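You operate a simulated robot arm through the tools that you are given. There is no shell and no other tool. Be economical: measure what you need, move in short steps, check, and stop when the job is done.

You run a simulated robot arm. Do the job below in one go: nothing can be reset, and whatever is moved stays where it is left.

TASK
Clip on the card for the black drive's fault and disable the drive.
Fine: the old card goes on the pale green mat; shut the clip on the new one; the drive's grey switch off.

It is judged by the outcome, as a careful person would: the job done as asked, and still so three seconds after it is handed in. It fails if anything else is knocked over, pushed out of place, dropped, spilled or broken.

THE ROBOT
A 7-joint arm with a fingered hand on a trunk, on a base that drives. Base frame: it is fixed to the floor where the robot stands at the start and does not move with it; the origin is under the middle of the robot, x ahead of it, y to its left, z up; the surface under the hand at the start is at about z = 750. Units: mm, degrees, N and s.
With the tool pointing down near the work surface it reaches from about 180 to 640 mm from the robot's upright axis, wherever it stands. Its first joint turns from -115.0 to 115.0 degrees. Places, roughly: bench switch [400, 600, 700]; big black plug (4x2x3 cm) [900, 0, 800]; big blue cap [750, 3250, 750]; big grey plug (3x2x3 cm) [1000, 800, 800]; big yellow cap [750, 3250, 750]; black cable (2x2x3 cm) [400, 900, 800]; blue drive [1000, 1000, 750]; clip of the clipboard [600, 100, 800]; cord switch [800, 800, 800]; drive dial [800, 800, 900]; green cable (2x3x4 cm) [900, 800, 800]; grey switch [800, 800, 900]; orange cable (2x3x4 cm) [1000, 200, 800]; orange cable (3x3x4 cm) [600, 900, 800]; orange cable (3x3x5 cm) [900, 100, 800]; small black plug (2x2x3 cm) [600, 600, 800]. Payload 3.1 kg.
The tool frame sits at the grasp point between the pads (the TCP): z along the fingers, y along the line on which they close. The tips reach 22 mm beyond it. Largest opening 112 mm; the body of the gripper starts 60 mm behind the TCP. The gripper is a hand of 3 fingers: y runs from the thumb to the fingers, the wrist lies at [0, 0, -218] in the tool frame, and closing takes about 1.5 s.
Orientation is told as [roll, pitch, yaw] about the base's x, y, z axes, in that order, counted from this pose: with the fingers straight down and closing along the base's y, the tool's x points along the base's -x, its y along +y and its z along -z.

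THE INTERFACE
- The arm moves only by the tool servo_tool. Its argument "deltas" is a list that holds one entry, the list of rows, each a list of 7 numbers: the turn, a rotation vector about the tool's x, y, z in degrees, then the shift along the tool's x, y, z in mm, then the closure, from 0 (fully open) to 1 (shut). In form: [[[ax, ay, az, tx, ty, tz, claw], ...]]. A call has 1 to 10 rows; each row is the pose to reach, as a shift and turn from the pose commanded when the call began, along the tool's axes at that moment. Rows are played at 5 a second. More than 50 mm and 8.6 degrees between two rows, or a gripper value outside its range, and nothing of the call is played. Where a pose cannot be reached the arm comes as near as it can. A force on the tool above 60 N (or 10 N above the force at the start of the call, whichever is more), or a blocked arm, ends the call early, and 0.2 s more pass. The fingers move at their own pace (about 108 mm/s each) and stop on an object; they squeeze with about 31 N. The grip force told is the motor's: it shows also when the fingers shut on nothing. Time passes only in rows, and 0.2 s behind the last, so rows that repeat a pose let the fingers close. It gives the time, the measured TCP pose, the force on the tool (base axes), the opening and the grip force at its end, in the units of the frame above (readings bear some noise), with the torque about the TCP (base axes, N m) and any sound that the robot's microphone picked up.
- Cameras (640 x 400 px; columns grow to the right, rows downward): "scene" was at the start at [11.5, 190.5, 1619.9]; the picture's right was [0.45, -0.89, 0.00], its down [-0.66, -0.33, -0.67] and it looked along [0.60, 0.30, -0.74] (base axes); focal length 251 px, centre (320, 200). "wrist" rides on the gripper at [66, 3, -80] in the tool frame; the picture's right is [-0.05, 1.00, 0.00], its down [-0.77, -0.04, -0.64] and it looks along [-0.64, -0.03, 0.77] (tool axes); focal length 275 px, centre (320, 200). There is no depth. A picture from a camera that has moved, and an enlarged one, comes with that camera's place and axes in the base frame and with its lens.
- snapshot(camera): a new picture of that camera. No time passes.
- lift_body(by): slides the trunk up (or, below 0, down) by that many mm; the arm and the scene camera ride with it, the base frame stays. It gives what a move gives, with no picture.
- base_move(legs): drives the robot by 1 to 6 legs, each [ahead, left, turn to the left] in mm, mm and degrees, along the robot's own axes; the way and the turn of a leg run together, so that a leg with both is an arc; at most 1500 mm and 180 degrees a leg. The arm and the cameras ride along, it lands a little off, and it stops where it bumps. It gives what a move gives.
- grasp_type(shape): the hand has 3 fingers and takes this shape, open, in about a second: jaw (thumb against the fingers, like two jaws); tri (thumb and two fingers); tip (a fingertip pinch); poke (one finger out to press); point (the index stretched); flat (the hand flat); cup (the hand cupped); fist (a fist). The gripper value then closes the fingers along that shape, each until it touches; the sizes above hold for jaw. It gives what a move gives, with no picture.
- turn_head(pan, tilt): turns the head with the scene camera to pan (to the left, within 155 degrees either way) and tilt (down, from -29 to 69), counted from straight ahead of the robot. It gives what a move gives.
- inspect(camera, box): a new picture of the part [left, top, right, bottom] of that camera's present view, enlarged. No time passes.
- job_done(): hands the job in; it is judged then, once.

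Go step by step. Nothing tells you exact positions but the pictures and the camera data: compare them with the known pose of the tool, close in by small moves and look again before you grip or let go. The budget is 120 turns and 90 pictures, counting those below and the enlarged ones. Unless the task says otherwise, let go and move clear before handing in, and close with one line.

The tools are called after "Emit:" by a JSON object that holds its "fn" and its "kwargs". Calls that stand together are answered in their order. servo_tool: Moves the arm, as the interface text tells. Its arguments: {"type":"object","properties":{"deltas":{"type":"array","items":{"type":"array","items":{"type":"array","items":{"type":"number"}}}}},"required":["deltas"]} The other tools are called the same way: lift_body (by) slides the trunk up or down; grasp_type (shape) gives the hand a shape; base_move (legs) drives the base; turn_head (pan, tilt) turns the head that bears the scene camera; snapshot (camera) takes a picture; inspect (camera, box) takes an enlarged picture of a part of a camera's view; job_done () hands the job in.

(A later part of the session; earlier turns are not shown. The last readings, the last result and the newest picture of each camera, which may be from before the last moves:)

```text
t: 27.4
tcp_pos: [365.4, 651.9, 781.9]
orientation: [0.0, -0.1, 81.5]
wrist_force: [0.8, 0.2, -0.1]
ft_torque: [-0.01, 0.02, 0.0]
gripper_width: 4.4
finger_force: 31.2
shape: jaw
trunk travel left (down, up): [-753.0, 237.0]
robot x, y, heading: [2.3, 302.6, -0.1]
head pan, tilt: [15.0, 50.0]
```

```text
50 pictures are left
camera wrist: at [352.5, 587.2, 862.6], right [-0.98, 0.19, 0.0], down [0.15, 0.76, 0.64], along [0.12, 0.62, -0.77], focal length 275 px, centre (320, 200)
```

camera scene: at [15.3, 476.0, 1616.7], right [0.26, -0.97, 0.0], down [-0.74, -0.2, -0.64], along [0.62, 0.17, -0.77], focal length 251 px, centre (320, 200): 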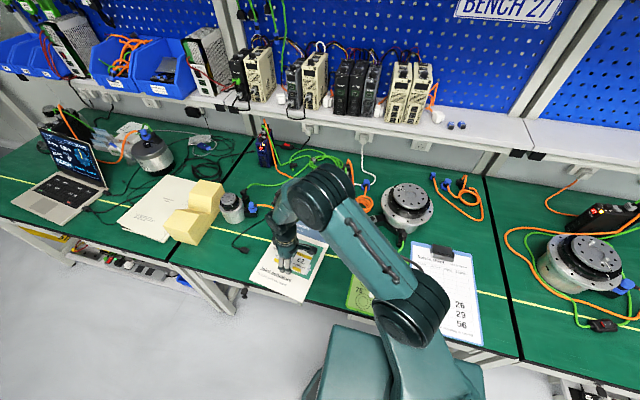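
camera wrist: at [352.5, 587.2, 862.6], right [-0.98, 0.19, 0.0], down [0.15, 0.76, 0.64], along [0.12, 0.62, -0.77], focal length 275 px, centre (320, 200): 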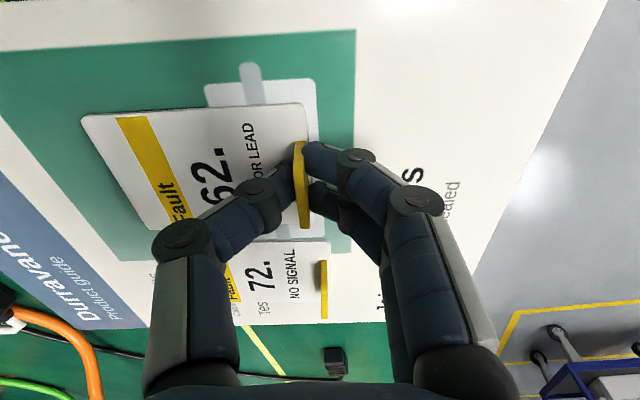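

The card is pinched, slightly off-centre. Lifting straight up and checking hold.

Emit:
{"fn": "servo_tool", "kwargs": {"deltas": [[[0, 0, 0, 0, 0, -10, 1], [0, 0, 0, 0, 0, -30, 1], [0, 0, 0, 0, 0, -70, 1], [0, 0, 0, 0, 0, -70, 1]]]}}

Emit:
{"fn": "snapshot", "kwargs": {"camera": "wrist"}}

```text
t: 28.4
tcp_pos: [365.6, 654.0, 850.2]
orientation: [0.0, 0.0, 81.5]
wrist_force: [0.4, -0.2, -0.3]
ft_torque: [-0.01, 0.01, 0.01]
gripper_width: 4.3
finger_force: 31.2
shape: jaw
trunk travel left (down, up): [-753.0, 237.0]
robot x, y, heading: [1.3, 302.2, -0.1]
head pan, tilt: [15.0, 50.0]
```

```text
49 pictures are left
camera wrist: at [351.4, 589.0, 930.7], right [-0.98, 0.19, 0.0], down [0.15, 0.76, 0.64], along [0.12, 0.62, -0.77], focal length 275 px, centre (320, 200)
```

wrist: 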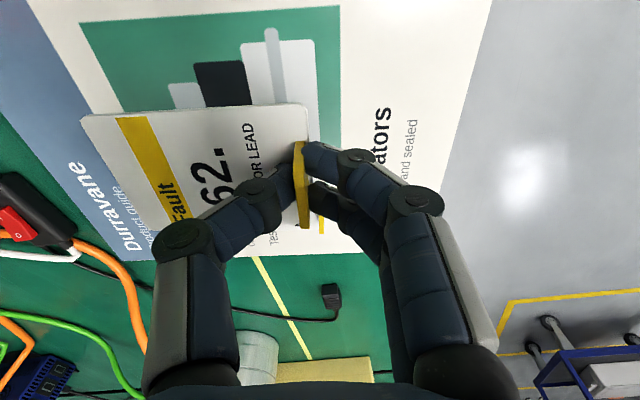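

Card 62 is held flat. Carrying it over to in front of the open clip, turning back to heading 0.

Emit:
{"fn": "servo_tool", "kwargs": {"deltas": [[[0, 0, 0, 47.5, -10.4, 0, 1], [0, 0, -1, 95, -20.8, 0, 1], [0, 0, -2, 142.5, -31.2, 0, 1], [0, 0, -3, 190, -41.6, 0, 1], [0, 0, -4, 237.5, -52, 0, 1], [0, 0, -5, 285, -62.4, 0, 1], [0, 0, -6, 332.5, -72.8, 0, 1], [0, 0, -7, 380, -83.2, 0, 1], [0, 0, -8, 427.5, -93.6, 0, 1], [0, 0, -8.5, 475, -104, 0, 1]]]}}

Emit:
{"fn": "snapshot", "kwargs": {"camera": "wrist"}}

```text
t: 30.6
tcp_pos: [398.6, 166.7, 850.9]
orientation: [0.1, -0.1, 89.9]
wrist_force: [0.0, -0.2, -0.4]
ft_torque: [0.01, 0.02, 0.02]
gripper_width: 3.7
finger_force: 31.0
shape: jaw
trunk travel left (down, up): [-753.0, 237.0]
robot x, y, heading: [0.6, 301.0, 0.1]
head pan, tilt: [15.0, 50.0]
```

```text
48 pictures are left
camera wrist: at [394.5, 101.2, 931.0], right [-1.0, 0.05, 0.0], down [0.04, 0.77, 0.64], along [0.03, 0.64, -0.77], focal length 275 px, centre (320, 200)
```

wrist: 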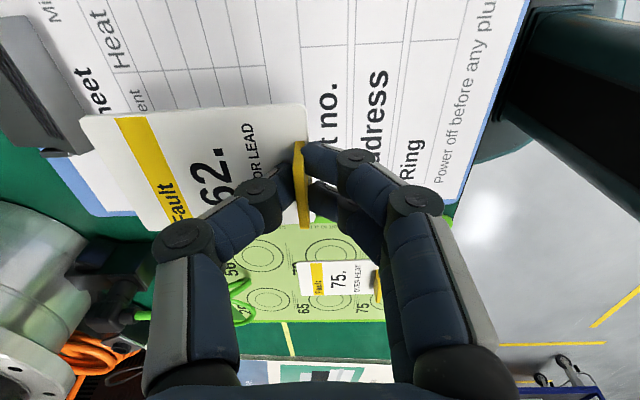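

Next, align y with the clip and lower to ~z 795, still short of the clip.

Emit:
{"fn": "servo_tool", "kwargs": {"deltas": [[[0, 0, 0, 24, 0, 20, 1], [0, 0, 0, 24, 0, 54, 1], [0, 0, 0, 24, 0, 58, 1]]]}}

Emit:
{"fn": "inspect", "kwargs": {"camera": "wrist", "box": [0, 0, 340, 250]}}

Emit:
{"fn": "inspect", "kwargs": {"camera": "scene", "box": [380, 220, 500, 310]}}

```text
t: 31.4
tcp_pos: [399.0, 143.4, 793.7]
orientation: [0.0, 0.0, 90.0]
wrist_force: [0.3, -0.3, -0.3]
ft_torque: [0.03, 0.0, 0.05]
gripper_width: 4.0
finger_force: 31.1
shape: jaw
trunk travel left (down, up): [-753.0, 237.0]
robot x, y, heading: [-1.0, 297.7, 0.4]
head pan, tilt: [15.0, 50.0]
```

```text
1.60 times, centred on (170, 125) of wrist
camera zoom: at [395.2, 77.6, 874.3], right [-1.0, 0.05, 0.0], down [0.04, 0.77, 0.64], along [0.03, 0.64, -0.77], focal length 440 px, centre (560, 320)
```

zoom: 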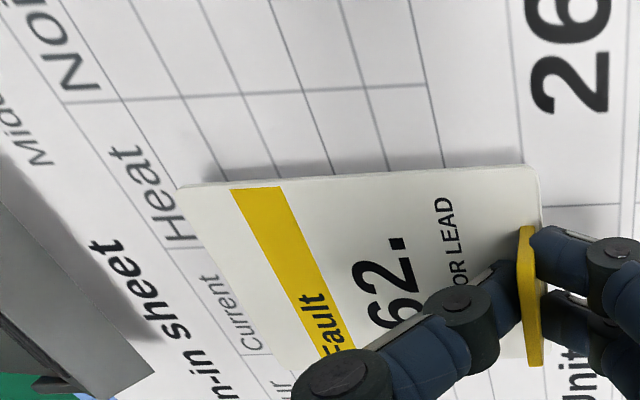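

```text
4.44 times, centred on (440, 265) of scene
camera zoom: at [15.3, 474.6, 1616.8], right [0.26, -0.97, 0.0], down [-0.74, -0.2, -0.64], along [0.62, 0.17, -0.77], focal length 1117 px, centre (-213, -89)
```

zoom: 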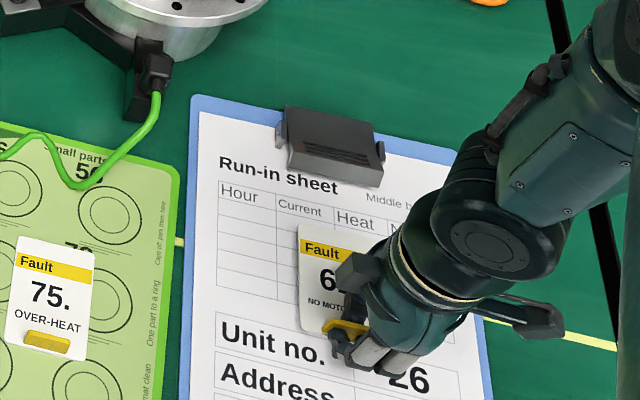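

Card is level and aligned. Lower to just above the board and slide halfway in.

Emit:
{"fn": "servo_tool", "kwargs": {"deltas": [[[0, 0, 0, 0.5, 0, 7, 1], [0, 0, 0, 0.5, -15, 8, 1], [0, 0, 0, 0.5, -30, 8, 1], [0, 0, 0, 0.5, -45, 8, 1]]]}}

Emit:
{"fn": "inspect", "kwargs": {"camera": "wrist", "box": [0, 0, 340, 250]}}

Emit:
{"fn": "inspect", "kwargs": {"camera": "scene", "box": [380, 220, 500, 310]}}

```text
t: 32.4
tcp_pos: [433.1, 145.2, 787.4]
orientation: [0.0, 0.0, 90.0]
wrist_force: [-0.6, -0.3, 0.6]
ft_torque: [0.0, 0.0, -0.02]
gripper_width: 4.1
finger_force: 30.5
shape: jaw
out of reach, approached as far as the arm can: row 4
trunk travel left (down, up): [-753.0, 237.0]
robot x, y, heading: [0.9, 300.7, -0.0]
head pan, tilt: [15.0, 50.0]
```

```text
1.60 times, centred on (170, 125) of wrist
camera zoom: at [430.0, 79.3, 867.0], right [-1.0, 0.05, 0.0], down [0.04, 0.77, 0.64], along [0.03, 0.63, -0.77], focal length 440 px, centre (560, 320)
```

zoom: 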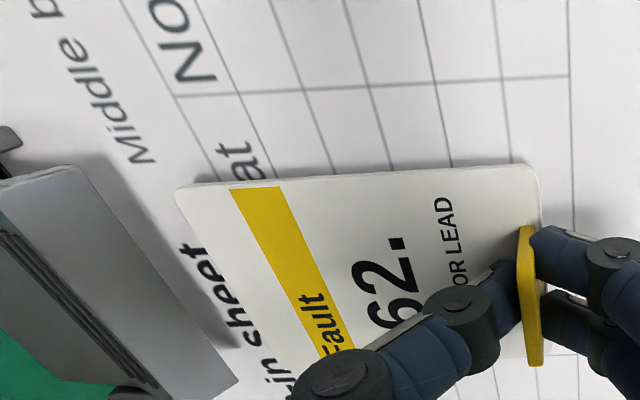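

```text
4.44 times, centred on (440, 265) of scene
camera zoom: at [15.2, 475.3, 1616.8], right [0.26, -0.97, 0.0], down [-0.74, -0.2, -0.64], along [0.62, 0.17, -0.77], focal length 1117 px, centre (-213, -89)
```

zoom: 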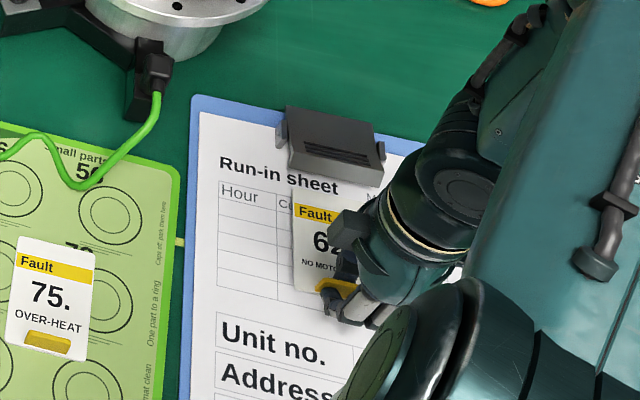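

This stance can't reach further in at this wrist angle. I'll lift, swing left, then drive the base back right 300 mm so the card ends up in front of the clip from the stance that worked before.

Emit:
{"fn": "servo_tool", "kwargs": {"deltas": [[[0, 0, 0, 0, 10, 0, 1], [0, 0, 0, 0, 35, -40, 1], [0, 0, 0, -40, 40, -60, 1], [0, 0, 0, -88, 40, -75, 1], [0, 0, 0, -136, 40, -75, 1], [0, 0, 0, -184, 40, -75, 1], [0, 0, 0, -232, 40, -75, 1], [0, 0, 0, -270, 40, -75, 1], [0, 0, 0, -298, 40, -75, 1]]]}}

Emit:
{"fn": "base_move", "kwargs": {"legs": [[0, -300, 0]]}}

Emit:
{"fn": "snapshot", "kwargs": {"camera": "wrist"}}

```text
refused: row 4 steps farther than a row can; nothing moved
```

```text
t: 34.4
tcp_pos: [433.2, -155.1, 786.0]
orientation: [0.0, 0.0, 89.9]
wrist_force: [0.0, 0.2, -0.3]
ft_torque: [-0.02, 0.04, -0.04]
gripper_width: 4.3
finger_force: 31.5
shape: jaw
trunk travel left (down, up): [-753.0, 237.0]
robot x, y, heading: [-1.4, 3.9, 0.1]
head pan, tilt: [15.0, 50.0]
```

```text
43 pictures are left
camera wrist: at [429.3, -221.1, 866.8], right [-1.0, 0.05, 0.0], down [0.04, 0.77, 0.64], along [0.03, 0.64, -0.77], focal length 275 px, centre (320, 200)
```

wrist: 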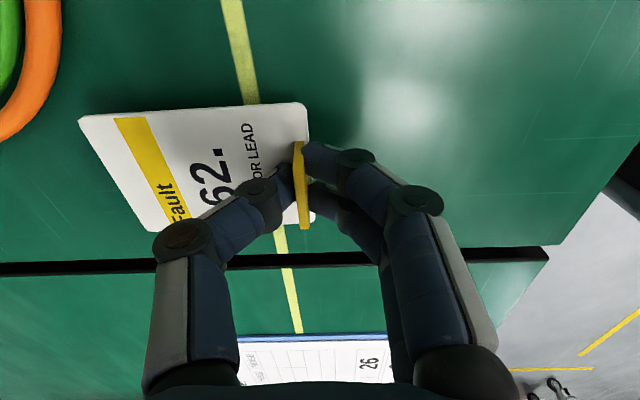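

A row was too long, so the drive happened with the card low; it still looks properly held and nothing appears struck. I raise it and swing the arm back left, then check the clipboard.

Emit:
{"fn": "servo_tool", "kwargs": {"deltas": [[[0, 0, 0, 0, 15, -35, 1], [0, 0, 0, -40, 30, -55, 1], [0, 0, 0, -85, 30, -55, 1], [0, 0, 0, -130, 30, -55, 1], [0, 0, 0, -175, 30, -55, 1], [0, 0, 0, -220, 30, -55, 1], [0, 0, 0, -265, 30, -55, 1], [0, 0, 0, -298, 30, -55, 1]]]}}

Emit:
{"fn": "snapshot", "kwargs": {"camera": "wrist"}}

Emit:
{"fn": "inspect", "kwargs": {"camera": "scene", "box": [180, 160, 480, 330]}}

```text
t: 36.2
tcp_pos: [404.2, 143.9, 841.7]
orientation: [0.1, 0.0, 89.8]
wrist_force: [0.2, -0.1, -0.3]
ft_torque: [0.01, 0.02, 0.05]
gripper_width: 3.8
finger_force: 30.4
shape: jaw
trunk travel left (down, up): [-753.0, 237.0]
robot x, y, heading: [-1.0, -0.3, -0.1]
head pan, tilt: [15.0, 50.0]
```

```text
42 pictures are left
camera wrist: at [399.4, 79.0, 921.5], right [-1.0, 0.05, 0.0], down [0.04, 0.77, 0.63], along [0.03, 0.63, -0.77], focal length 275 px, centre (320, 200)
```

wrist: 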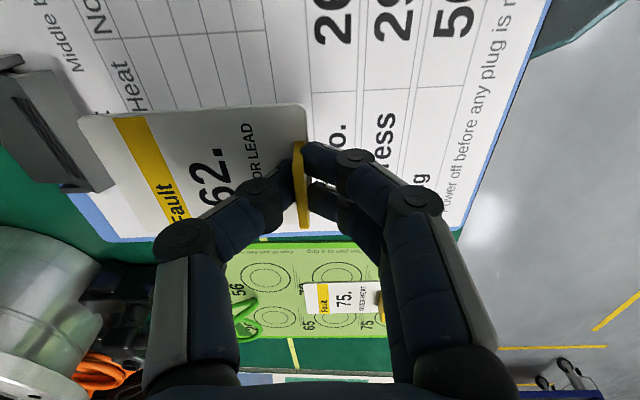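

```text
2.13 times, centred on (330, 245) of scene
camera zoom: at [15.1, 178.1, 1616.5], right [0.26, -0.97, 0.0], down [-0.74, -0.2, -0.64], along [0.62, 0.16, -0.77], focal length 536 px, centre (299, 104)
```

zoom: 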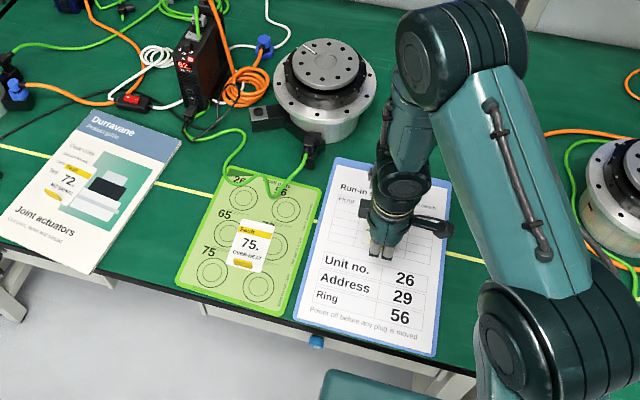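

Everything is still in place. Descend and begin the slide, stopping short to check.

Emit:
{"fn": "servo_tool", "kwargs": {"deltas": [[[0, 0, 0, 0, 0, 30, 1], [0, 0, 0, 1, 0, 52, 1], [0, 0, 0, 1, 0, 55, 1], [0, 0, 0, 1, -14, 56, 1], [0, 0, 0, 1, -28, 56, 1]]]}}

Emit:
{"fn": "inspect", "kwargs": {"camera": "wrist", "box": [0, 0, 340, 250]}}

```text
t: 37.4
tcp_pos: [431.6, 142.5, 787.2]
orientation: [0.0, 0.0, 89.9]
wrist_force: [-0.6, -0.5, 0.1]
ft_torque: [0.05, 0.01, 0.0]
gripper_width: 3.7
finger_force: 31.5
shape: jaw
trunk travel left (down, up): [-753.0, 237.0]
robot x, y, heading: [-3.0, 0.9, -0.1]
head pan, tilt: [15.0, 50.0]
```

```text
1.60 times, centred on (170, 125) of wrist
camera zoom: at [427.6, 77.9, 866.0], right [-1.0, 0.05, 0.0], down [0.04, 0.77, 0.64], along [0.03, 0.63, -0.77], focal length 440 px, centre (560, 320)
```

zoom: 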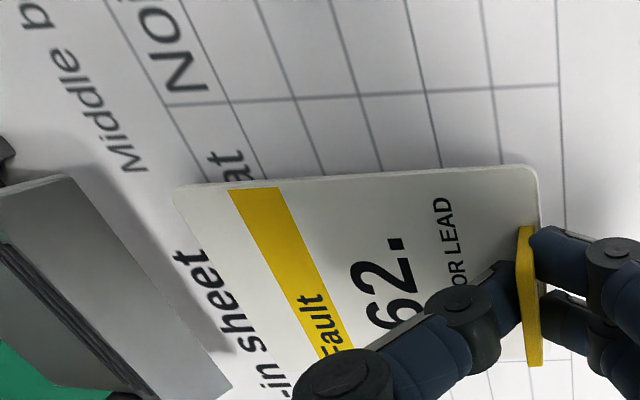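

Card and clip are aligned (both centred at y≈147), with clearance under the jaw. Slide in.

Emit:
{"fn": "servo_tool", "kwargs": {"deltas": [[[0, 0, 0, 0, -8, 0, 1], [0, 0, 0, 0, -16, 0, 1], [0, 0, 0, 0, -24, 0, 1], [0, 0, 0, 0, -32, 0, 1]]]}}

Emit:
{"fn": "inspect", "kwargs": {"camera": "wrist", "box": [0, 0, 340, 250]}}

```text
t: 38.4
tcp_pos: [457.8, 136.0, 785.9]
orientation: [-1.1, 1.3, 89.8]
wrist_force: [-0.2, 0.3, 0.3]
ft_torque: [0.0, 0.07, 0.07]
gripper_width: 3.7
finger_force: 31.0
shape: jaw
out of reach, approached as far as the arm can: row 2, 3, 4
trunk travel left (down, up): [-753.0, 237.0]
robot x, y, heading: [3.3, -0.5, -0.3]
head pan, tilt: [15.0, 50.0]
```

```text
1.60 times, centred on (170, 125) of wrist
camera zoom: at [451.9, 71.5, 867.2], right [-1.0, 0.05, -0.02], down [0.03, 0.79, 0.62], along [0.05, 0.62, -0.79], focal length 440 px, centre (560, 320)
```

zoom: 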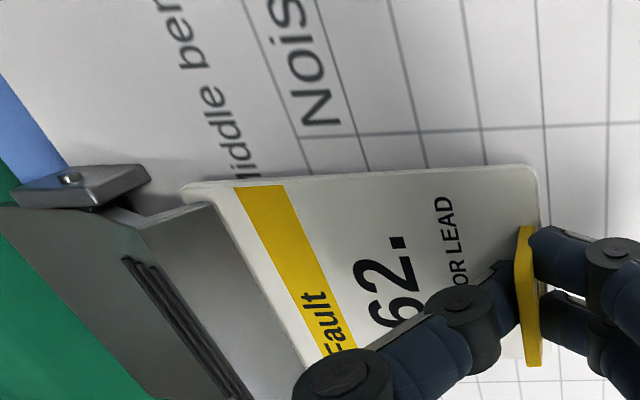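

The arm ran out of reach again and tilted; the card hasn't touched anything. I back out straight, rise, and check how much room the base has to drive forward.

Emit:
{"fn": "servo_tool", "kwargs": {"deltas": [[[0, 0, 0, 0, 12, 0, 1], [0, 0, 0, 0, 30, 0, 1], [0, 0, 0, 0, 55, -5, 1], [0, 0, 0, 0, 80, -40, 1], [0, 0, 0, 0, 90, -80, 1]]]}}

Emit:
{"fn": "turn_head", "kwargs": {"pan": 10, "tilt": 69}}

Emit:
{"fn": "snapshot", "kwargs": {"camera": "scene"}}

```text
t: 39.6
tcp_pos: [371.1, 141.1, 866.1]
orientation: [-0.1, -0.1, 89.7]
wrist_force: [0.1, -0.9, -0.9]
ft_torque: [-0.01, 0.0, 0.02]
gripper_width: 4.0
finger_force: 31.1
shape: jaw
out of reach, approached as far as the arm can: row 1
trunk travel left (down, up): [-753.0, 237.0]
robot x, y, heading: [-1.2, 3.5, 0.1]
head pan, tilt: [15.0, 50.0]
```

```text
t: 40.4
tcp_pos: [372.9, 143.3, 864.4]
orientation: [0.0, 0.0, 89.9]
wrist_force: [-0.2, -0.2, -0.3]
ft_torque: [0.03, 0.06, -0.02]
gripper_width: 3.6
finger_force: 31.3
shape: jaw
trunk travel left (down, up): [-753.0, 237.0]
robot x, y, heading: [2.2, 0.4, 0.1]
head pan, tilt: [10.0, 68.8]
```

```text
38 pictures are left
camera scene: at [-4.1, 165.8, 1594.9], right [0.17, -0.99, 0.0], down [-0.92, -0.16, -0.36], along [0.36, 0.06, -0.93], focal length 251 px, centre (320, 200)
```

scene: 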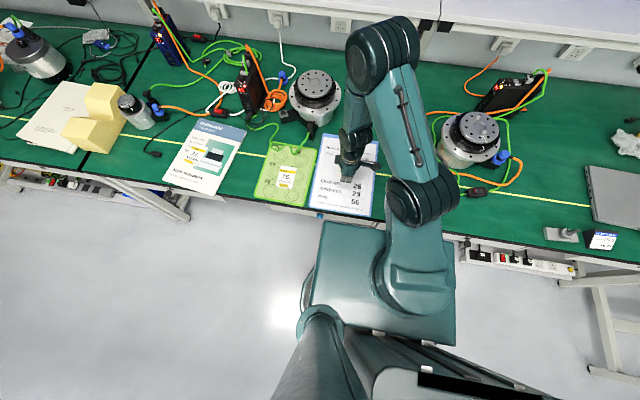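

Forward room is uncertain, so instead I'll restore the arm configuration that reached before: rise, turn back to yaw 0, extend, then turn to 90° again over the clip.

Emit:
{"fn": "servo_tool", "kwargs": {"deltas": [[[0, 0, 8.5, 0, -5, -30, 1], [0, 0, 17, 0, -10, -60, 1], [0, 0, 25.5, 0, -15, -85, 1], [0, 0, 34, 0, -20, -85, 1], [0, 0, 42.5, 0, -25, -85, 1], [0, 0, 51, 0, -30, -85, 1], [0, 0, 59.5, 0, -30, -85, 1], [0, 0, 68, 0, -30, -85, 1], [0, 0, 76.5, 0, -30, -85, 1], [0, 0, 85, 0, -30, -85, 1]]]}}

Emit:
{"fn": "servo_tool", "kwargs": {"deltas": [[[0, 0, 5, -30, 0, 0, 1], [0, 0, 5, -70, 0, 10, 1], [0, 0, 5, -110, 0, 30, 1], [0, 0, 5, -135, 0, 50, 1], [0, 0, 5, -135, 0, 65, 1]]]}}

```text
t: 42.6
tcp_pos: [402.9, 141.5, 950.9]
orientation: [0.0, 0.0, 4.7]
wrist_force: [-0.3, -0.2, -0.6]
ft_torque: [-0.01, -0.03, 0.01]
gripper_width: 3.8
finger_force: 31.0
shape: jaw
trunk travel left (down, up): [-753.0, 237.0]
robot x, y, heading: [-0.2, 3.8, 0.0]
head pan, tilt: [10.0, 68.8]
```

```text
t: 43.8
tcp_pos: [538.0, 154.3, 886.3]
orientation: [-0.1, 0.0, -0.1]
wrist_force: [0.0, -0.5, 1.8]
ft_torque: [0.01, -0.02, 0.0]
gripper_width: 3.4
finger_force: 31.4
shape: jaw
trunk travel left (down, up): [-753.0, 237.0]
robot x, y, heading: [-0.6, -4.2, -0.0]
head pan, tilt: [10.0, 68.8]
```

Now rotate back to 90° while retracting to x≈470, as on the first approach.

Emit:
{"fn": "servo_tool", "kwargs": {"deltas": [[[0, 0, -8.5, 8, -2, 0, 1], [0, 0, -17, 16, -4, 0, 1], [0, 0, -25.5, 24, -6, 0, 1], [0, 0, -34, 32, -8, 0, 1], [0, 0, -42.5, 40, -10, 0, 1], [0, 0, -51, 48, -12, 0, 1], [0, 0, -59.5, 56, -12, 0, 1], [0, 0, -68, 66, -12, 0, 1], [0, 0, -76.5, 68, -12, 0, 1], [0, 0, -85, 68, -12, 0, 1]]]}}

Emit:
{"fn": "servo_tool", "kwargs": {"deltas": [[[0, 0, -5, 0, 0, 0, 1], [0, 0, -5, 0, 0, 0, 1]]]}}

```text
t: 46.0
tcp_pos: [470.9, 142.9, 885.4]
orientation: [0.0, 0.0, 85.1]
wrist_force: [-0.3, 0.9, -1.2]
ft_torque: [0.0, 0.03, -0.01]
gripper_width: 3.6
finger_force: 31.7
shape: jaw
trunk travel left (down, up): [-753.0, 237.0]
robot x, y, heading: [0.8, 2.2, -0.2]
head pan, tilt: [10.0, 68.8]
```

```text
t: 46.6
tcp_pos: [471.4, 141.9, 886.0]
orientation: [0.0, 0.1, 89.9]
wrist_force: [0.8, -0.2, 1.5]
ft_torque: [0.02, 0.04, -0.03]
gripper_width: 4.0
finger_force: 31.1
shape: jaw
trunk travel left (down, up): [-753.0, 237.0]
robot x, y, heading: [-5.4, -0.4, -0.1]
head pan, tilt: [10.0, 68.8]
```

Reached without complaint. Retract to x≈428, descend to the board and look.

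Emit:
{"fn": "servo_tool", "kwargs": {"deltas": [[[0, 0, 0, 0, 22, 0, 1], [0, 0, 0, 0, 45, 15, 1], [0, 0, 0, 0, 45, 55, 1], [0, 0, 0, 0, 45, 90, 1], [0, 0, 0, 0, 45, 99, 1]]]}}

Emit:
{"fn": "inspect", "kwargs": {"camera": "wrist", "box": [0, 0, 340, 250]}}

```text
t: 47.8
tcp_pos: [426.0, 141.7, 785.9]
orientation: [0.0, 0.0, 89.9]
wrist_force: [-0.1, -0.2, -0.3]
ft_torque: [-0.04, 0.05, -0.07]
gripper_width: 3.7
finger_force: 31.1
shape: jaw
trunk travel left (down, up): [-753.0, 237.0]
robot x, y, heading: [-0.4, 4.7, -0.3]
head pan, tilt: [10.0, 68.8]
```

```text
1.60 times, centred on (170, 125) of wrist
camera zoom: at [422.7, 76.1, 866.6], right [-1.0, 0.05, 0.0], down [0.04, 0.77, 0.64], along [0.03, 0.64, -0.77], focal length 440 px, centre (560, 320)
```

zoom: 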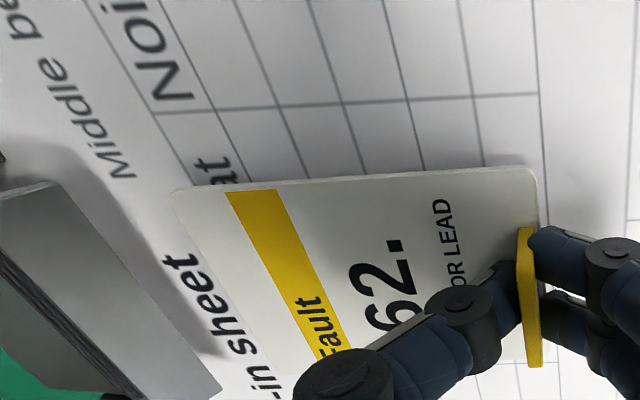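

Good. Sliding in again toward x≈463.

Emit:
{"fn": "servo_tool", "kwargs": {"deltas": [[[0, 0, 0, -1.5, -8, 0, 1], [0, 0, 0, -1.5, -16, 0, 1], [0, 0, 0, -1.5, -24, 0, 1], [0, 0, 0, -1.5, -31, 0, 1], [0, 0, 0, -1.5, -37, 0, 1]]]}}

Emit:
{"fn": "inspect", "kwargs": {"camera": "wrist", "box": [0, 0, 340, 250]}}

```text
t: 49.0
tcp_pos: [463.5, 142.6, 787.9]
orientation: [0.0, 0.0, 89.9]
wrist_force: [-2.7, -0.4, -1.4]
ft_torque: [0.02, 0.05, -0.01]
gripper_width: 3.2
finger_force: 30.9
shape: jaw
trunk travel left (down, up): [-753.0, 237.0]
robot x, y, heading: [1.7, -2.1, -0.2]
head pan, tilt: [10.0, 68.8]
```

```text
1.60 times, centred on (170, 125) of wrist
camera zoom: at [459.0, 76.9, 867.4], right [-1.0, 0.05, 0.0], down [0.04, 0.77, 0.64], along [0.03, 0.63, -0.77], focal length 440 px, centre (560, 320)
```

zoom: 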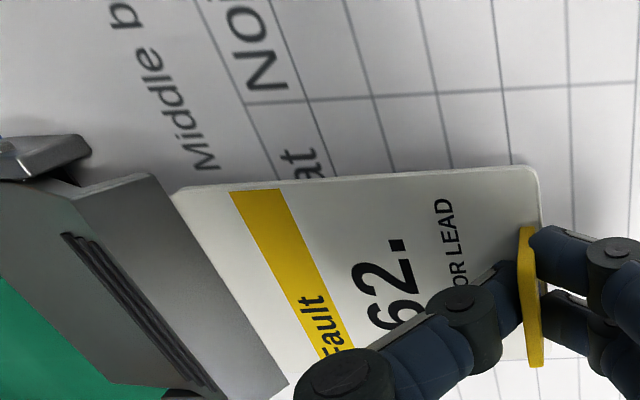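

The card's far edge seems to have met the clip's jaw and slid the clipboard ~12 mm away; the jaw opening is low (~z 766). I back out, then look carefully.

Emit:
{"fn": "servo_tool", "kwargs": {"deltas": [[[0, 0, 0, 0, 10, 0, 1], [0, 0, 0, 0, 25, 0, 1], [0, 0, 0, 0, 25, 0, 1]]]}}

Emit:
{"fn": "inspect", "kwargs": {"camera": "wrist", "box": [0, 40, 240, 190]}}

Emit:
{"fn": "turn_head", "kwargs": {"pan": 20, "tilt": 45}}

Emit:
{"fn": "inspect", "kwargs": {"camera": "scene", "box": [300, 180, 440, 290]}}

```text
t: 49.8
tcp_pos: [438.4, 143.3, 786.6]
orientation: [-0.1, 0.0, 89.9]
wrist_force: [-0.7, -1.4, -0.1]
ft_torque: [-0.02, -0.01, -0.01]
gripper_width: 3.5
finger_force: 30.9
shape: jaw
trunk travel left (down, up): [-753.0, 237.0]
robot x, y, heading: [1.6, 3.3, -0.2]
head pan, tilt: [10.0, 68.8]
```

```text
2.67 times, centred on (120, 115) of wrist
camera zoom: at [434.1, 77.2, 866.7], right [-1.0, 0.05, 0.0], down [0.04, 0.77, 0.64], along [0.03, 0.64, -0.77], focal length 734 px, centre (853, 427)
```

zoom: 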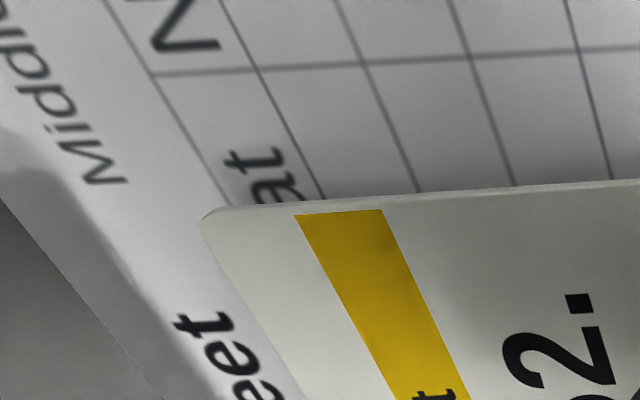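

```text
t: 50.7
tcp_pos: [438.1, 142.8, 787.3]
orientation: [0.0, 0.0, 89.8]
wrist_force: [-0.1, -0.3, -0.2]
ft_torque: [-0.01, -0.01, 0.01]
gripper_width: 3.5
finger_force: 31.3
shape: jaw
trunk travel left (down, up): [-753.0, 237.0]
robot x, y, heading: [-0.9, -2.3, -0.2]
head pan, tilt: [20.0, 45.0]
```

```text
3.64 times, centred on (370, 235) of scene
camera zoom: at [17.3, 183.8, 1623.6], right [0.34, -0.94, 0.0], down [-0.67, -0.24, -0.71], along [0.66, 0.24, -0.71], focal length 914 px, centre (138, 73)
```

zoom: 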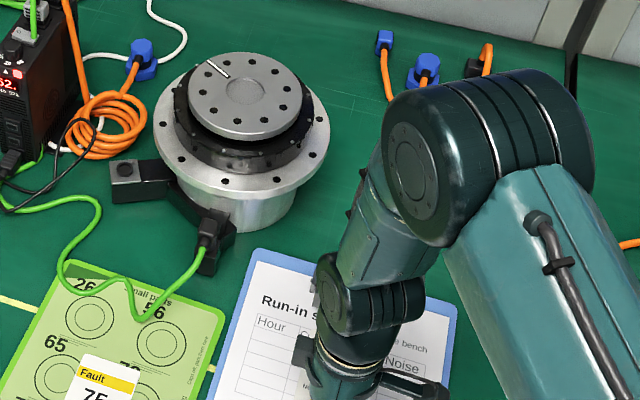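

I was riding ~5 mm too high. Lower until the card just touches the board, reading force.

Emit:
{"fn": "servo_tool", "kwargs": {"deltas": [[[0, 0, 0, 0, 0, 2, 1], [0, 0, 0, 0, 0, 4, 1], [0, 0, 0, 0, 0, 4, 1]]]}}

Emit:
{"fn": "servo_tool", "kwargs": {"deltas": [[[0, 0, 0, 0, 0, 1, 1], [0, 0, 0, 0, 0, 1, 1]]]}}

Emit:
{"fn": "inspect", "kwargs": {"camera": "wrist", "box": [0, 40, 340, 240]}}

```text
t: 51.5
tcp_pos: [438.1, 143.0, 781.9]
orientation: [0.1, 0.0, 89.9]
wrist_force: [-0.8, -0.2, -0.6]
ft_torque: [0.01, -0.01, 0.0]
gripper_width: 3.3
finger_force: 31.4
shape: jaw
trunk travel left (down, up): [-753.0, 237.0]
robot x, y, heading: [-0.0, 1.0, -0.1]
head pan, tilt: [20.0, 45.0]
```

```text
t: 52.1
tcp_pos: [438.5, 143.0, 781.3]
orientation: [-0.1, 0.0, 89.9]
wrist_force: [0.0, 0.6, 0.3]
ft_torque: [0.0, 0.01, 0.01]
gripper_width: 3.4
finger_force: 30.9
shape: jaw
trunk travel left (down, up): [-753.0, 237.0]
robot x, y, heading: [-4.7, 0.6, 0.3]
head pan, tilt: [20.0, 45.0]
```

```text
1.88 times, centred on (170, 140) of wrist
camera zoom: at [433.6, 77.7, 861.8], right [-1.0, 0.05, 0.0], down [0.04, 0.77, 0.64], along [0.03, 0.64, -0.77], focal length 518 px, centre (602, 313)
```

zoom: 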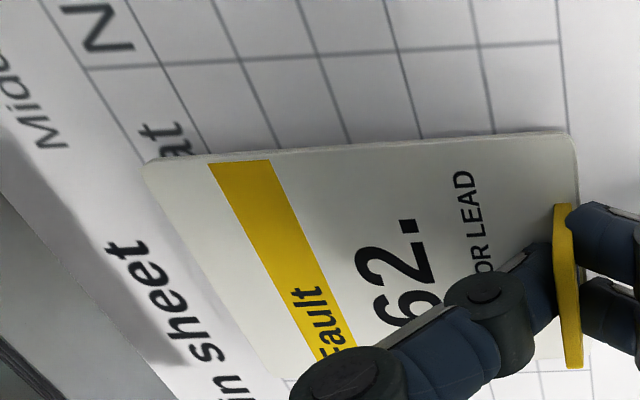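

Emit:
{"fn": "servo_tool", "kwargs": {"deltas": [[[0, 0, 0, 0, 0, 1, 1], [0, 0, 0, 0, 0, 1, 1]]]}}

Emit:
{"fn": "servo_tool", "kwargs": {"deltas": [[[0, 0, 0, 0, 0, 1.5, 1], [0, 0, 0, 0, 0, 1.5, 1]]]}}

```text
t: 52.7
tcp_pos: [438.2, 143.0, 781.0]
orientation: [0.0, -0.1, 89.8]
wrist_force: [-0.4, -0.8, -0.4]
ft_torque: [0.0, 0.01, 0.01]
gripper_width: 3.4
finger_force: 31.3
shape: jaw
trunk travel left (down, up): [-753.0, 237.0]
robot x, y, heading: [-1.3, 2.9, -0.1]
head pan, tilt: [20.0, 45.0]
```

```text
t: 53.3
tcp_pos: [436.8, 143.7, 779.8]
orientation: [0.0, 0.0, 90.0]
wrist_force: [-0.3, 0.1, -0.6]
ft_torque: [-0.01, 0.0, 0.0]
gripper_width: 3.6
finger_force: 30.8
shape: jaw
trunk travel left (down, up): [-753.0, 237.0]
robot x, y, heading: [-0.7, 0.4, -0.4]
head pan, tilt: [20.0, 45.0]
```

Emit:
{"fn": "servo_tool", "kwargs": {"deltas": [[[0, 0, 0, 0, 0, 1.2, 1], [0, 0, 0, 0, 0, 1.2, 1]]]}}

Emit:
{"fn": "servo_tool", "kwargs": {"deltas": [[[0, 0, 0, 0, 0, 1.2, 1], [0, 0, 0, 0, 0, 1.2, 1]]]}}

Emit:
{"fn": "inspect", "kwargs": {"camera": "wrist", "box": [0, 40, 340, 240]}}

```text
t: 53.9
tcp_pos: [436.8, 144.1, 779.0]
orientation: [-0.2, 0.1, 89.9]
wrist_force: [1.9, -1.3, 9.2]
ft_torque: [0.0, -0.02, 0.02]
gripper_width: 3.3
finger_force: 31.1
shape: jaw
trunk travel left (down, up): [-753.0, 237.0]
robot x, y, heading: [0.2, 1.2, -0.2]
head pan, tilt: [20.0, 45.0]
```

```text
t: 54.5
tcp_pos: [436.8, 142.4, 777.8]
orientation: [-0.2, -0.3, 89.9]
wrist_force: [4.1, -0.3, 19.6]
ft_torque: [-0.03, -0.15, 0.0]
gripper_width: 4.0
finger_force: 31.1
shape: jaw
trunk travel left (down, up): [-753.0, 237.0]
robot x, y, heading: [3.0, -2.1, -0.1]
head pan, tilt: [20.0, 45.0]
```

```text
1.88 times, centred on (170, 140) of wrist
camera zoom: at [432.9, 77.4, 858.0], right [-1.0, 0.05, 0.0], down [0.04, 0.77, 0.64], along [0.03, 0.64, -0.77], focal length 518 px, centre (602, 313)
```

zoom: 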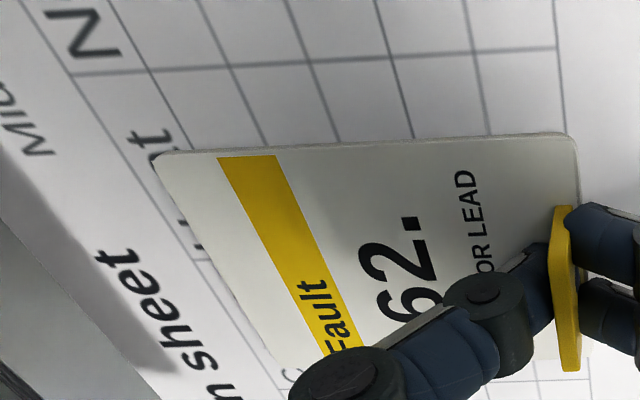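

Contact is at TCP z≈779. I ease up ~1.5 mm and slide in low.

Emit:
{"fn": "servo_tool", "kwargs": {"deltas": [[[0, 0, 0, 0, 0, -2.2, 1], [0, 0, 0, 0, -8, -2.2, 1], [0, 0, 0, 0, -16, -2.2, 1], [0, 0, 0, 0, -22, -2.2, 1]]]}}

Emit:
{"fn": "inspect", "kwargs": {"camera": "wrist", "box": [0, 40, 340, 240]}}

```text
t: 55.5
tcp_pos: [460.1, 143.8, 780.4]
orientation: [0.0, 0.0, 89.8]
wrist_force: [-1.7, 0.0, 3.4]
ft_torque: [0.01, 0.07, -0.03]
gripper_width: 3.6
finger_force: 31.3
shape: jaw
trunk travel left (down, up): [-753.0, 237.0]
robot x, y, heading: [-2.9, 2.9, 0.0]
head pan, tilt: [20.0, 45.0]
```

```text
1.88 times, centred on (170, 140) of wrist
camera zoom: at [454.6, 77.4, 858.8], right [-1.0, 0.05, 0.0], down [0.04, 0.77, 0.64], along [0.03, 0.63, -0.77], focal length 518 px, centre (602, 313)
```

zoom: 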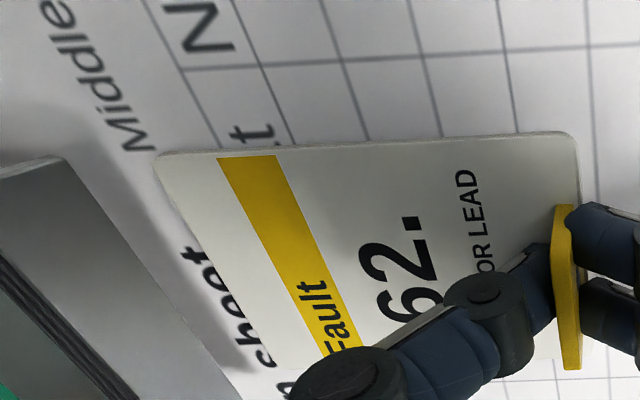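

No board drag. Continue in small steps.

Emit:
{"fn": "servo_tool", "kwargs": {"deltas": [[[0, 0, 0, 0, -6, -0.4, 1], [0, 0, 0, 0, -12, -0.4, 1]]]}}

Emit:
{"fn": "inspect", "kwargs": {"camera": "wrist", "box": [0, 40, 340, 240]}}

```text
t: 56.1
tcp_pos: [470.5, 144.3, 779.8]
orientation: [0.1, 0.0, 90.0]
wrist_force: [-0.4, -0.4, -0.4]
ft_torque: [-0.01, 0.01, -0.03]
gripper_width: 3.6
finger_force: 30.7
shape: jaw
trunk travel left (down, up): [-753.0, 237.0]
robot x, y, heading: [-0.4, 2.9, -0.0]
head pan, tilt: [20.0, 45.0]
```

```text
1.88 times, centred on (170, 140) of wrist
camera zoom: at [466.8, 78.2, 859.7], right [-1.0, 0.05, 0.0], down [0.04, 0.77, 0.64], along [0.03, 0.63, -0.77], focal length 518 px, centre (602, 313)
```

zoom: 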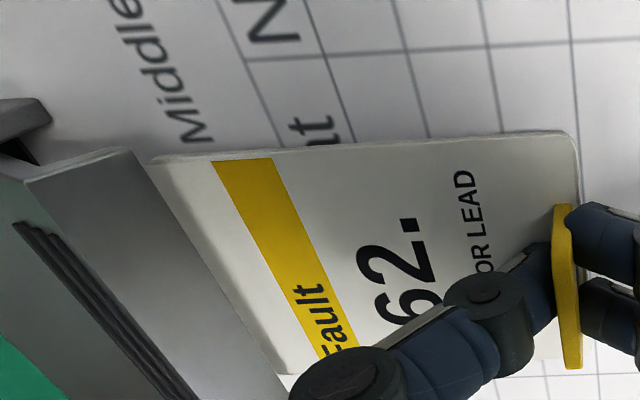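

The card is entering under the jaw with no force. A further 10 mm.

Emit:
{"fn": "servo_tool", "kwargs": {"deltas": [[[0, 0, 0, 0, -5, 0, 1], [0, 0, 0, 0, -10, 0, 1]]]}}

Emit:
{"fn": "inspect", "kwargs": {"camera": "wrist", "box": [0, 40, 340, 240]}}

```text
t: 56.7
tcp_pos: [481.3, 144.6, 778.8]
orientation: [-0.1, 0.0, 89.9]
wrist_force: [0.4, -0.9, 0.2]
ft_torque: [-0.01, 0.02, -0.01]
gripper_width: 3.4
finger_force: 30.7
shape: jaw
trunk travel left (down, up): [-753.0, 237.0]
robot x, y, heading: [-2.8, -3.5, -0.1]
head pan, tilt: [20.0, 45.0]
```

```text
1.88 times, centred on (170, 140) of wrist
camera zoom: at [477.2, 78.1, 859.3], right [-1.0, 0.05, 0.0], down [0.04, 0.77, 0.64], along [0.03, 0.64, -0.77], focal length 518 px, centre (602, 313)
```

zoom: 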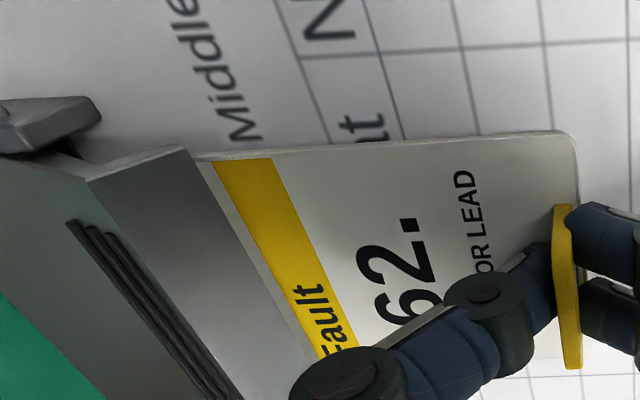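

Inserted like the old card. I back off 3 mm, settle, release and rise.

Emit:
{"fn": "servo_tool", "kwargs": {"deltas": [[[0, 0, 0, 0, 3, 0.5, 1], [0, 0, 0, 0, 3, 0.5, 0.85], [0, 0, 0, 0, 3, 0.5, 0.6], [0, 0, 0, 0, 3, 0.5, 0.6], [0, 0, 0, 0, 3, 0.5, 0.6], [0, 0, 0, 0, 3, -20, 0.6], [0, 0, 0, 0, 3, -60, 0.6], [0, 0, 0, 0, 3, -100, 0.6]]]}}

Emit:
{"fn": "inspect", "kwargs": {"camera": "wrist", "box": [90, 0, 410, 200]}}

```text
t: 58.5
tcp_pos: [475.6, 143.6, 880.2]
orientation: [0.0, 0.0, 89.9]
wrist_force: [0.4, -0.1, 0.5]
ft_torque: [0.02, 0.02, 0.01]
gripper_width: 44.8
finger_force: 0.1
shape: jaw
trunk travel left (down, up): [-753.0, 237.0]
robot x, y, heading: [-0.2, 2.3, -0.4]
head pan, tilt: [20.0, 45.0]
```

```text
2.00 times, centred on (250, 100) of wrist
camera zoom: at [471.7, 77.8, 960.4], right [-1.0, 0.05, 0.0], down [0.04, 0.77, 0.64], along [0.03, 0.63, -0.77], focal length 551 px, centre (460, 400)
```

zoom: 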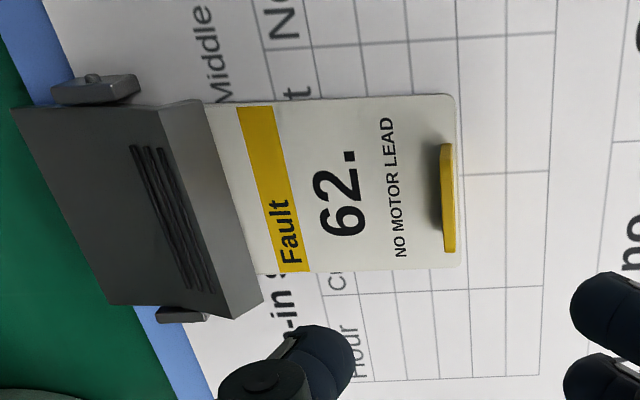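

Card 62 sits properly under the jaw. Now I turn back to yaw 0 with closed fingers, above the jaw's front, to press it shut.

Emit:
{"fn": "servo_tool", "kwargs": {"deltas": [[[0, 0, 8.5, 0, -8, 0, 1], [0, 0, 17, 0, -16, 0, 1], [0, 0, 25.5, 0, -24, 0, 1], [0, 0, 34, 0, -32, 0, 1], [0, 0, 42.5, 0, -40, 0, 1], [0, 0, 51, 0, -48, 0, 1], [0, 0, 59.5, 0, -56, 0, 1], [0, 0, 68, 0, -64, 0, 1], [0, 0, 76.5, -2, -72, 0, 1], [0, 0, 85, -3, -80, 0, 1]]]}}

Emit:
{"fn": "servo_tool", "kwargs": {"deltas": [[[0, 0, 5, 0, 0, 10, 1], [0, 0, 5, 0, 0, 30, 1]]]}}

Emit:
{"fn": "snapshot", "kwargs": {"camera": "wrist"}}

```text
t: 60.7
tcp_pos: [559.1, 146.6, 880.6]
orientation: [0.1, 0.0, 4.7]
wrist_force: [0.8, -0.3, -0.2]
ft_torque: [-0.01, 0.01, -0.01]
gripper_width: 0.3
finger_force: 31.2
shape: jaw
trunk travel left (down, up): [-753.0, 237.0]
robot x, y, heading: [-1.3, 3.0, 0.1]
head pan, tilt: [20.0, 45.0]
```

```text
t: 61.3
tcp_pos: [557.7, 146.8, 849.2]
orientation: [-0.1, 0.0, -0.1]
wrist_force: [0.0, 0.3, 0.4]
ft_torque: [-0.02, -0.03, 0.0]
gripper_width: 0.1
finger_force: 31.0
shape: jaw
trunk travel left (down, up): [-753.0, 237.0]
robot x, y, heading: [-3.1, 0.3, 0.1]
head pan, tilt: [20.0, 45.0]
```

```text
27 pictures are left
camera wrist: at [490.9, 150.6, 929.4], right [0.05, 1.0, 0.0], down [0.77, -0.04, 0.64], along [0.64, -0.03, -0.77], focal length 275 px, centre (320, 200)
```

wrist: 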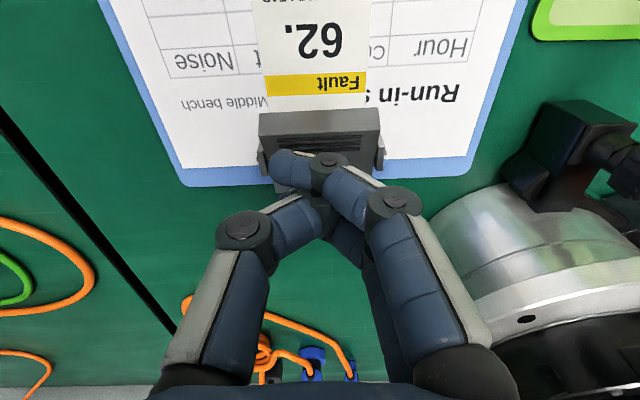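

The jaw's front ridge is at x≈560. Press down at x≈566.

Emit:
{"fn": "servo_tool", "kwargs": {"deltas": [[[0, 0, 0, -8, 0, 15, 1], [0, 0, 0, -8, 0, 30, 1], [0, 0, 0, -8, 0, 38, 1], [0, 0, 0, -8, 0, 44, 1], [0, 0, 0, -8, 0, 50, 1], [0, 0, 0, -8, 0, 54, 1]]]}}

```text
t: 62.7
tcp_pos: [566.5, 145.8, 797.4]
orientation: [0.0, -0.2, -0.1]
wrist_force: [-1.2, -0.1, 1.4]
ft_torque: [-0.02, 0.03, -0.06]
gripper_width: 0.1
finger_force: 31.0
shape: jaw
trunk travel left (down, up): [-753.0, 237.0]
robot x, y, heading: [-1.5, 4.3, -0.0]
head pan, tilt: [20.0, 45.0]
```

Emit:
{"fn": "servo_tool", "kwargs": {"deltas": [[[0, 0, 0, 0, 0, 3, 1], [0, 0, 0, 0, 0, 6, 1], [0, 0, 0, 0, 0, 6, 1]]]}}

Emit:
{"fn": "snapshot", "kwargs": {"camera": "wrist"}}

```text
t: 63.5
tcp_pos: [566.9, 146.1, 790.5]
orientation: [0.0, -0.1, 0.0]
wrist_force: [-0.6, 0.1, 0.9]
ft_torque: [0.04, 0.0, 0.01]
gripper_width: 0.0
finger_force: 30.9
shape: jaw
trunk travel left (down, up): [-753.0, 237.0]
robot x, y, heading: [-2.8, 2.9, 0.1]
head pan, tilt: [20.0, 45.0]
```

```text
26 pictures are left
camera wrist: at [500.2, 149.8, 869.7], right [0.05, 1.0, 0.0], down [0.77, -0.04, 0.64], along [0.64, -0.03, -0.77], focal length 275 px, centre (320, 200)
```

wrist: 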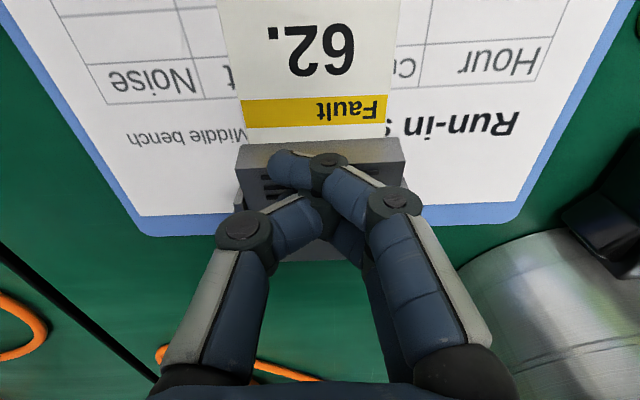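

Earlier contact on the closed clip was at TCP z≈791, so it's nearly flat; press a bit more for a firm shut.

Emit:
{"fn": "servo_tool", "kwargs": {"deltas": [[[0, 0, 0, 0, 0, 2, 1], [0, 0, 0, 0, 0, 4, 1], [0, 0, 0, 0, 0, 6, 1]]]}}

```text
t: 64.3
tcp_pos: [566.8, 146.7, 784.8]
orientation: [0.1, -0.4, 0.0]
wrist_force: [3.4, 2.1, 18.6]
ft_torque: [-0.04, 0.03, 0.02]
gripper_width: 0.0
finger_force: 31.3
shape: jaw
trunk travel left (down, up): [-753.0, 237.0]
robot x, y, heading: [1.0, 2.0, 0.1]
head pan, tilt: [20.0, 45.0]
```

Firm resistance now. A touch more, then lift off and look.

Emit:
{"fn": "servo_tool", "kwargs": {"deltas": [[[0, 0, 0, 0, 0, 2, 1], [0, 0, 0, 0, 0, 3, 1]]]}}

Emit:
{"fn": "servo_tool", "kwargs": {"deltas": [[[0, 0, 0, 0, 0, -20, 1], [0, 0, 0, 20, 0, -60, 1], [0, 0, 0, 60, 0, -90, 1], [0, 0, 0, 105, 0, -100, 1], [0, 0, 0, 150, 0, -105, 1]]]}}

Emit:
{"fn": "inspect", "kwargs": {"camera": "wrist", "box": [200, 50, 440, 300]}}

```text
t: 64.9
tcp_pos: [565.0, 144.9, 782.8]
orientation: [0.0, -0.3, -0.2]
wrist_force: [3.7, 0.8, 29.0]
ft_torque: [-0.06, -0.01, -0.04]
gripper_width: 0.1
finger_force: 31.3
shape: jaw
trunk travel left (down, up): [-753.0, 237.0]
robot x, y, heading: [0.1, -3.3, -0.1]
head pan, tilt: [20.0, 45.0]
```

```text
t: 66.1
tcp_pos: [416.1, 147.5, 886.9]
orientation: [0.0, -0.1, -0.2]
wrist_force: [-1.1, -0.5, 0.2]
ft_torque: [-0.02, 0.03, 0.01]
gripper_width: 0.0
finger_force: 31.3
shape: jaw
trunk travel left (down, up): [-753.0, 237.0]
robot x, y, heading: [-2.4, 0.5, 0.0]
head pan, tilt: [20.0, 45.0]
```

```text
1.60 times, centred on (320, 175) of wrist
camera zoom: at [348.1, 151.7, 965.9], right [0.05, 1.0, 0.0], down [0.77, -0.04, 0.64], along [0.64, -0.03, -0.77], focal length 440 px, centre (320, 240)
```

zoom: 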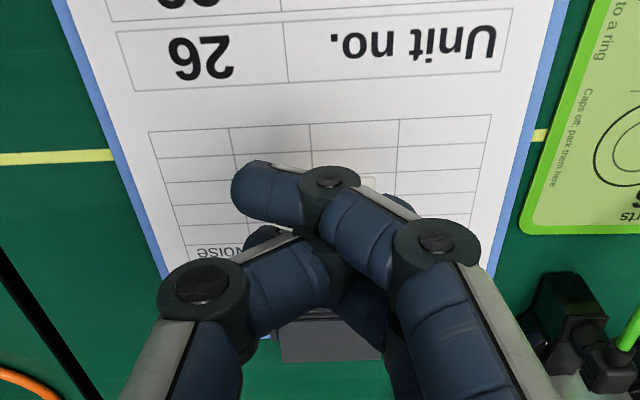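

Opening the fingers to get a clear view.

Emit:
{"fn": "servo_tool", "kwargs": {"deltas": [[[0, 0, 0, 0, 0, 0, 0.4], [0, 0, 0, 0, 0, 0, 0], [0, 0, 0, 0, 0, 0, 0], [0, 0, 0, 0, 0, 0, 0]]]}}

Emit:
{"fn": "inspect", "kwargs": {"camera": "wrist", "box": [230, 130, 430, 270]}}

```text
t: 67.1
tcp_pos: [415.3, 147.2, 886.3]
orientation: [0.0, 0.0, -0.1]
wrist_force: [-0.2, 0.3, 0.7]
ft_torque: [0.02, 0.02, -0.02]
gripper_width: 112.0
finger_force: 0.1
shape: jaw
trunk travel left (down, up): [-753.0, 237.0]
robot x, y, heading: [1.8, 1.2, -0.3]
head pan, tilt: [20.0, 45.0]
```

```text
2.86 times, centred on (330, 200) of wrist
camera zoom: at [349.1, 151.4, 965.4], right [0.05, 1.0, 0.0], down [0.77, -0.04, 0.64], along [0.64, -0.03, -0.77], focal length 786 px, centre (291, 200)
```

zoom: 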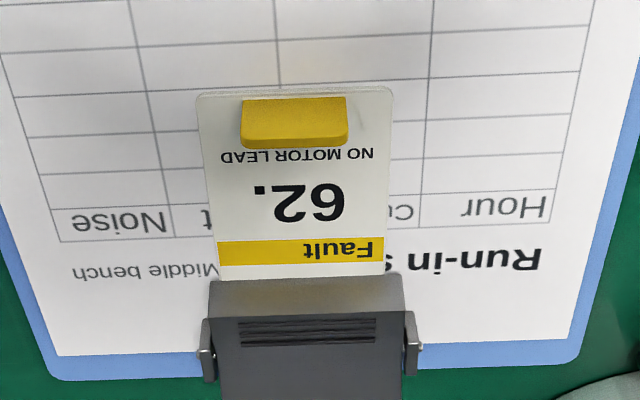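

The clip is shut on card 62. The clipboard sits ~17 mm further than at the start, so I'll gently grip the clip's side ears and draw it back. First position above them.

Emit:
{"fn": "servo_tool", "kwargs": {"deltas": [[[0, 0, 0, -45, 0, 0, 0.06], [0, 0, 0, -90, 0, 0, 0.06], [0, 0, 0, -135, 0, 10, 0.06], [0, 0, 0, -168, -1, 30, 0.06], [0, 0, 0, -168, -1, 56, 0.06]]]}}

Emit:
{"fn": "snapshot", "kwargs": {"camera": "wrist"}}

```text
t: 68.3
tcp_pos: [584.8, 144.3, 829.6]
orientation: [0.0, 0.0, -0.1]
wrist_force: [0.0, 0.3, -0.1]
ft_torque: [-0.02, -0.04, -0.02]
gripper_width: 105.2
finger_force: 0.0
shape: jaw
trunk travel left (down, up): [-753.0, 237.0]
robot x, y, heading: [-0.0, 1.6, -0.2]
head pan, tilt: [20.0, 45.0]
```

```text
23 pictures are left
camera wrist: at [517.1, 147.2, 909.5], right [0.05, 1.0, 0.0], down [0.77, -0.04, 0.64], along [0.64, -0.03, -0.77], focal length 275 px, centre (320, 200)
```

wrist: 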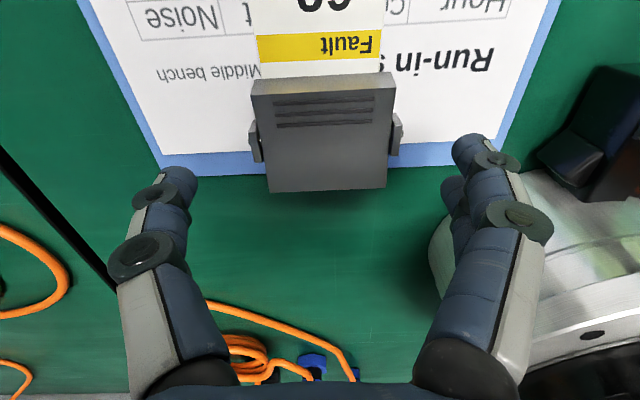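

Clear to descend beside the ears. Down to z≈784, then close gently.

Emit:
{"fn": "servo_tool", "kwargs": {"deltas": [[[0, 0, 0, -3, 1, 20, 0.06], [0, 0, 0, -3, 1, 38, 0.06], [0, 0, 0, -3, 1, 45, 0.06], [0, 0, 0, -3, 1, 45, 0.2], [0, 0, 0, -3, 1, 45, 0.35], [0, 0, 0, -3, 1, 45, 0.4], [0, 0, 0, -3, 1, 45, 0.4]]]}}

Emit:
{"fn": "inspect", "kwargs": {"camera": "wrist", "box": [120, 0, 520, 250]}}

```text
t: 69.9
tcp_pos: [586.7, 145.5, 785.3]
orientation: [0.1, 0.0, -0.1]
wrist_force: [0.4, 0.4, -0.4]
ft_torque: [-0.01, -0.03, 0.02]
gripper_width: 69.3
finger_force: 0.0
shape: jaw
trunk travel left (down, up): [-753.0, 237.0]
robot x, y, heading: [-1.4, 6.2, -0.1]
head pan, tilt: [20.0, 45.0]
```

```text
1.60 times, centred on (320, 125) of wrist
camera zoom: at [520.0, 149.7, 864.7], right [0.05, 1.0, 0.0], down [0.77, -0.04, 0.64], along [0.64, -0.03, -0.77], focal length 440 px, centre (320, 320)
```

zoom: 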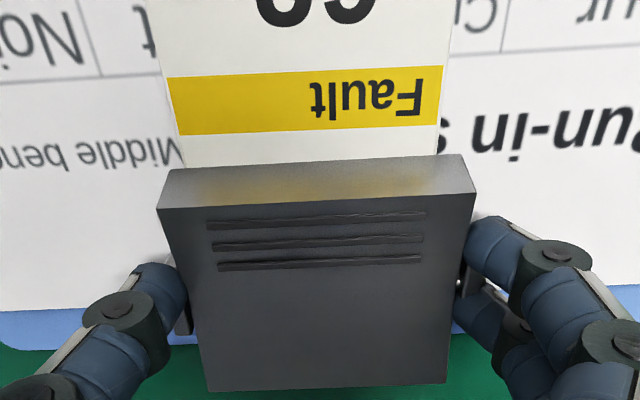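

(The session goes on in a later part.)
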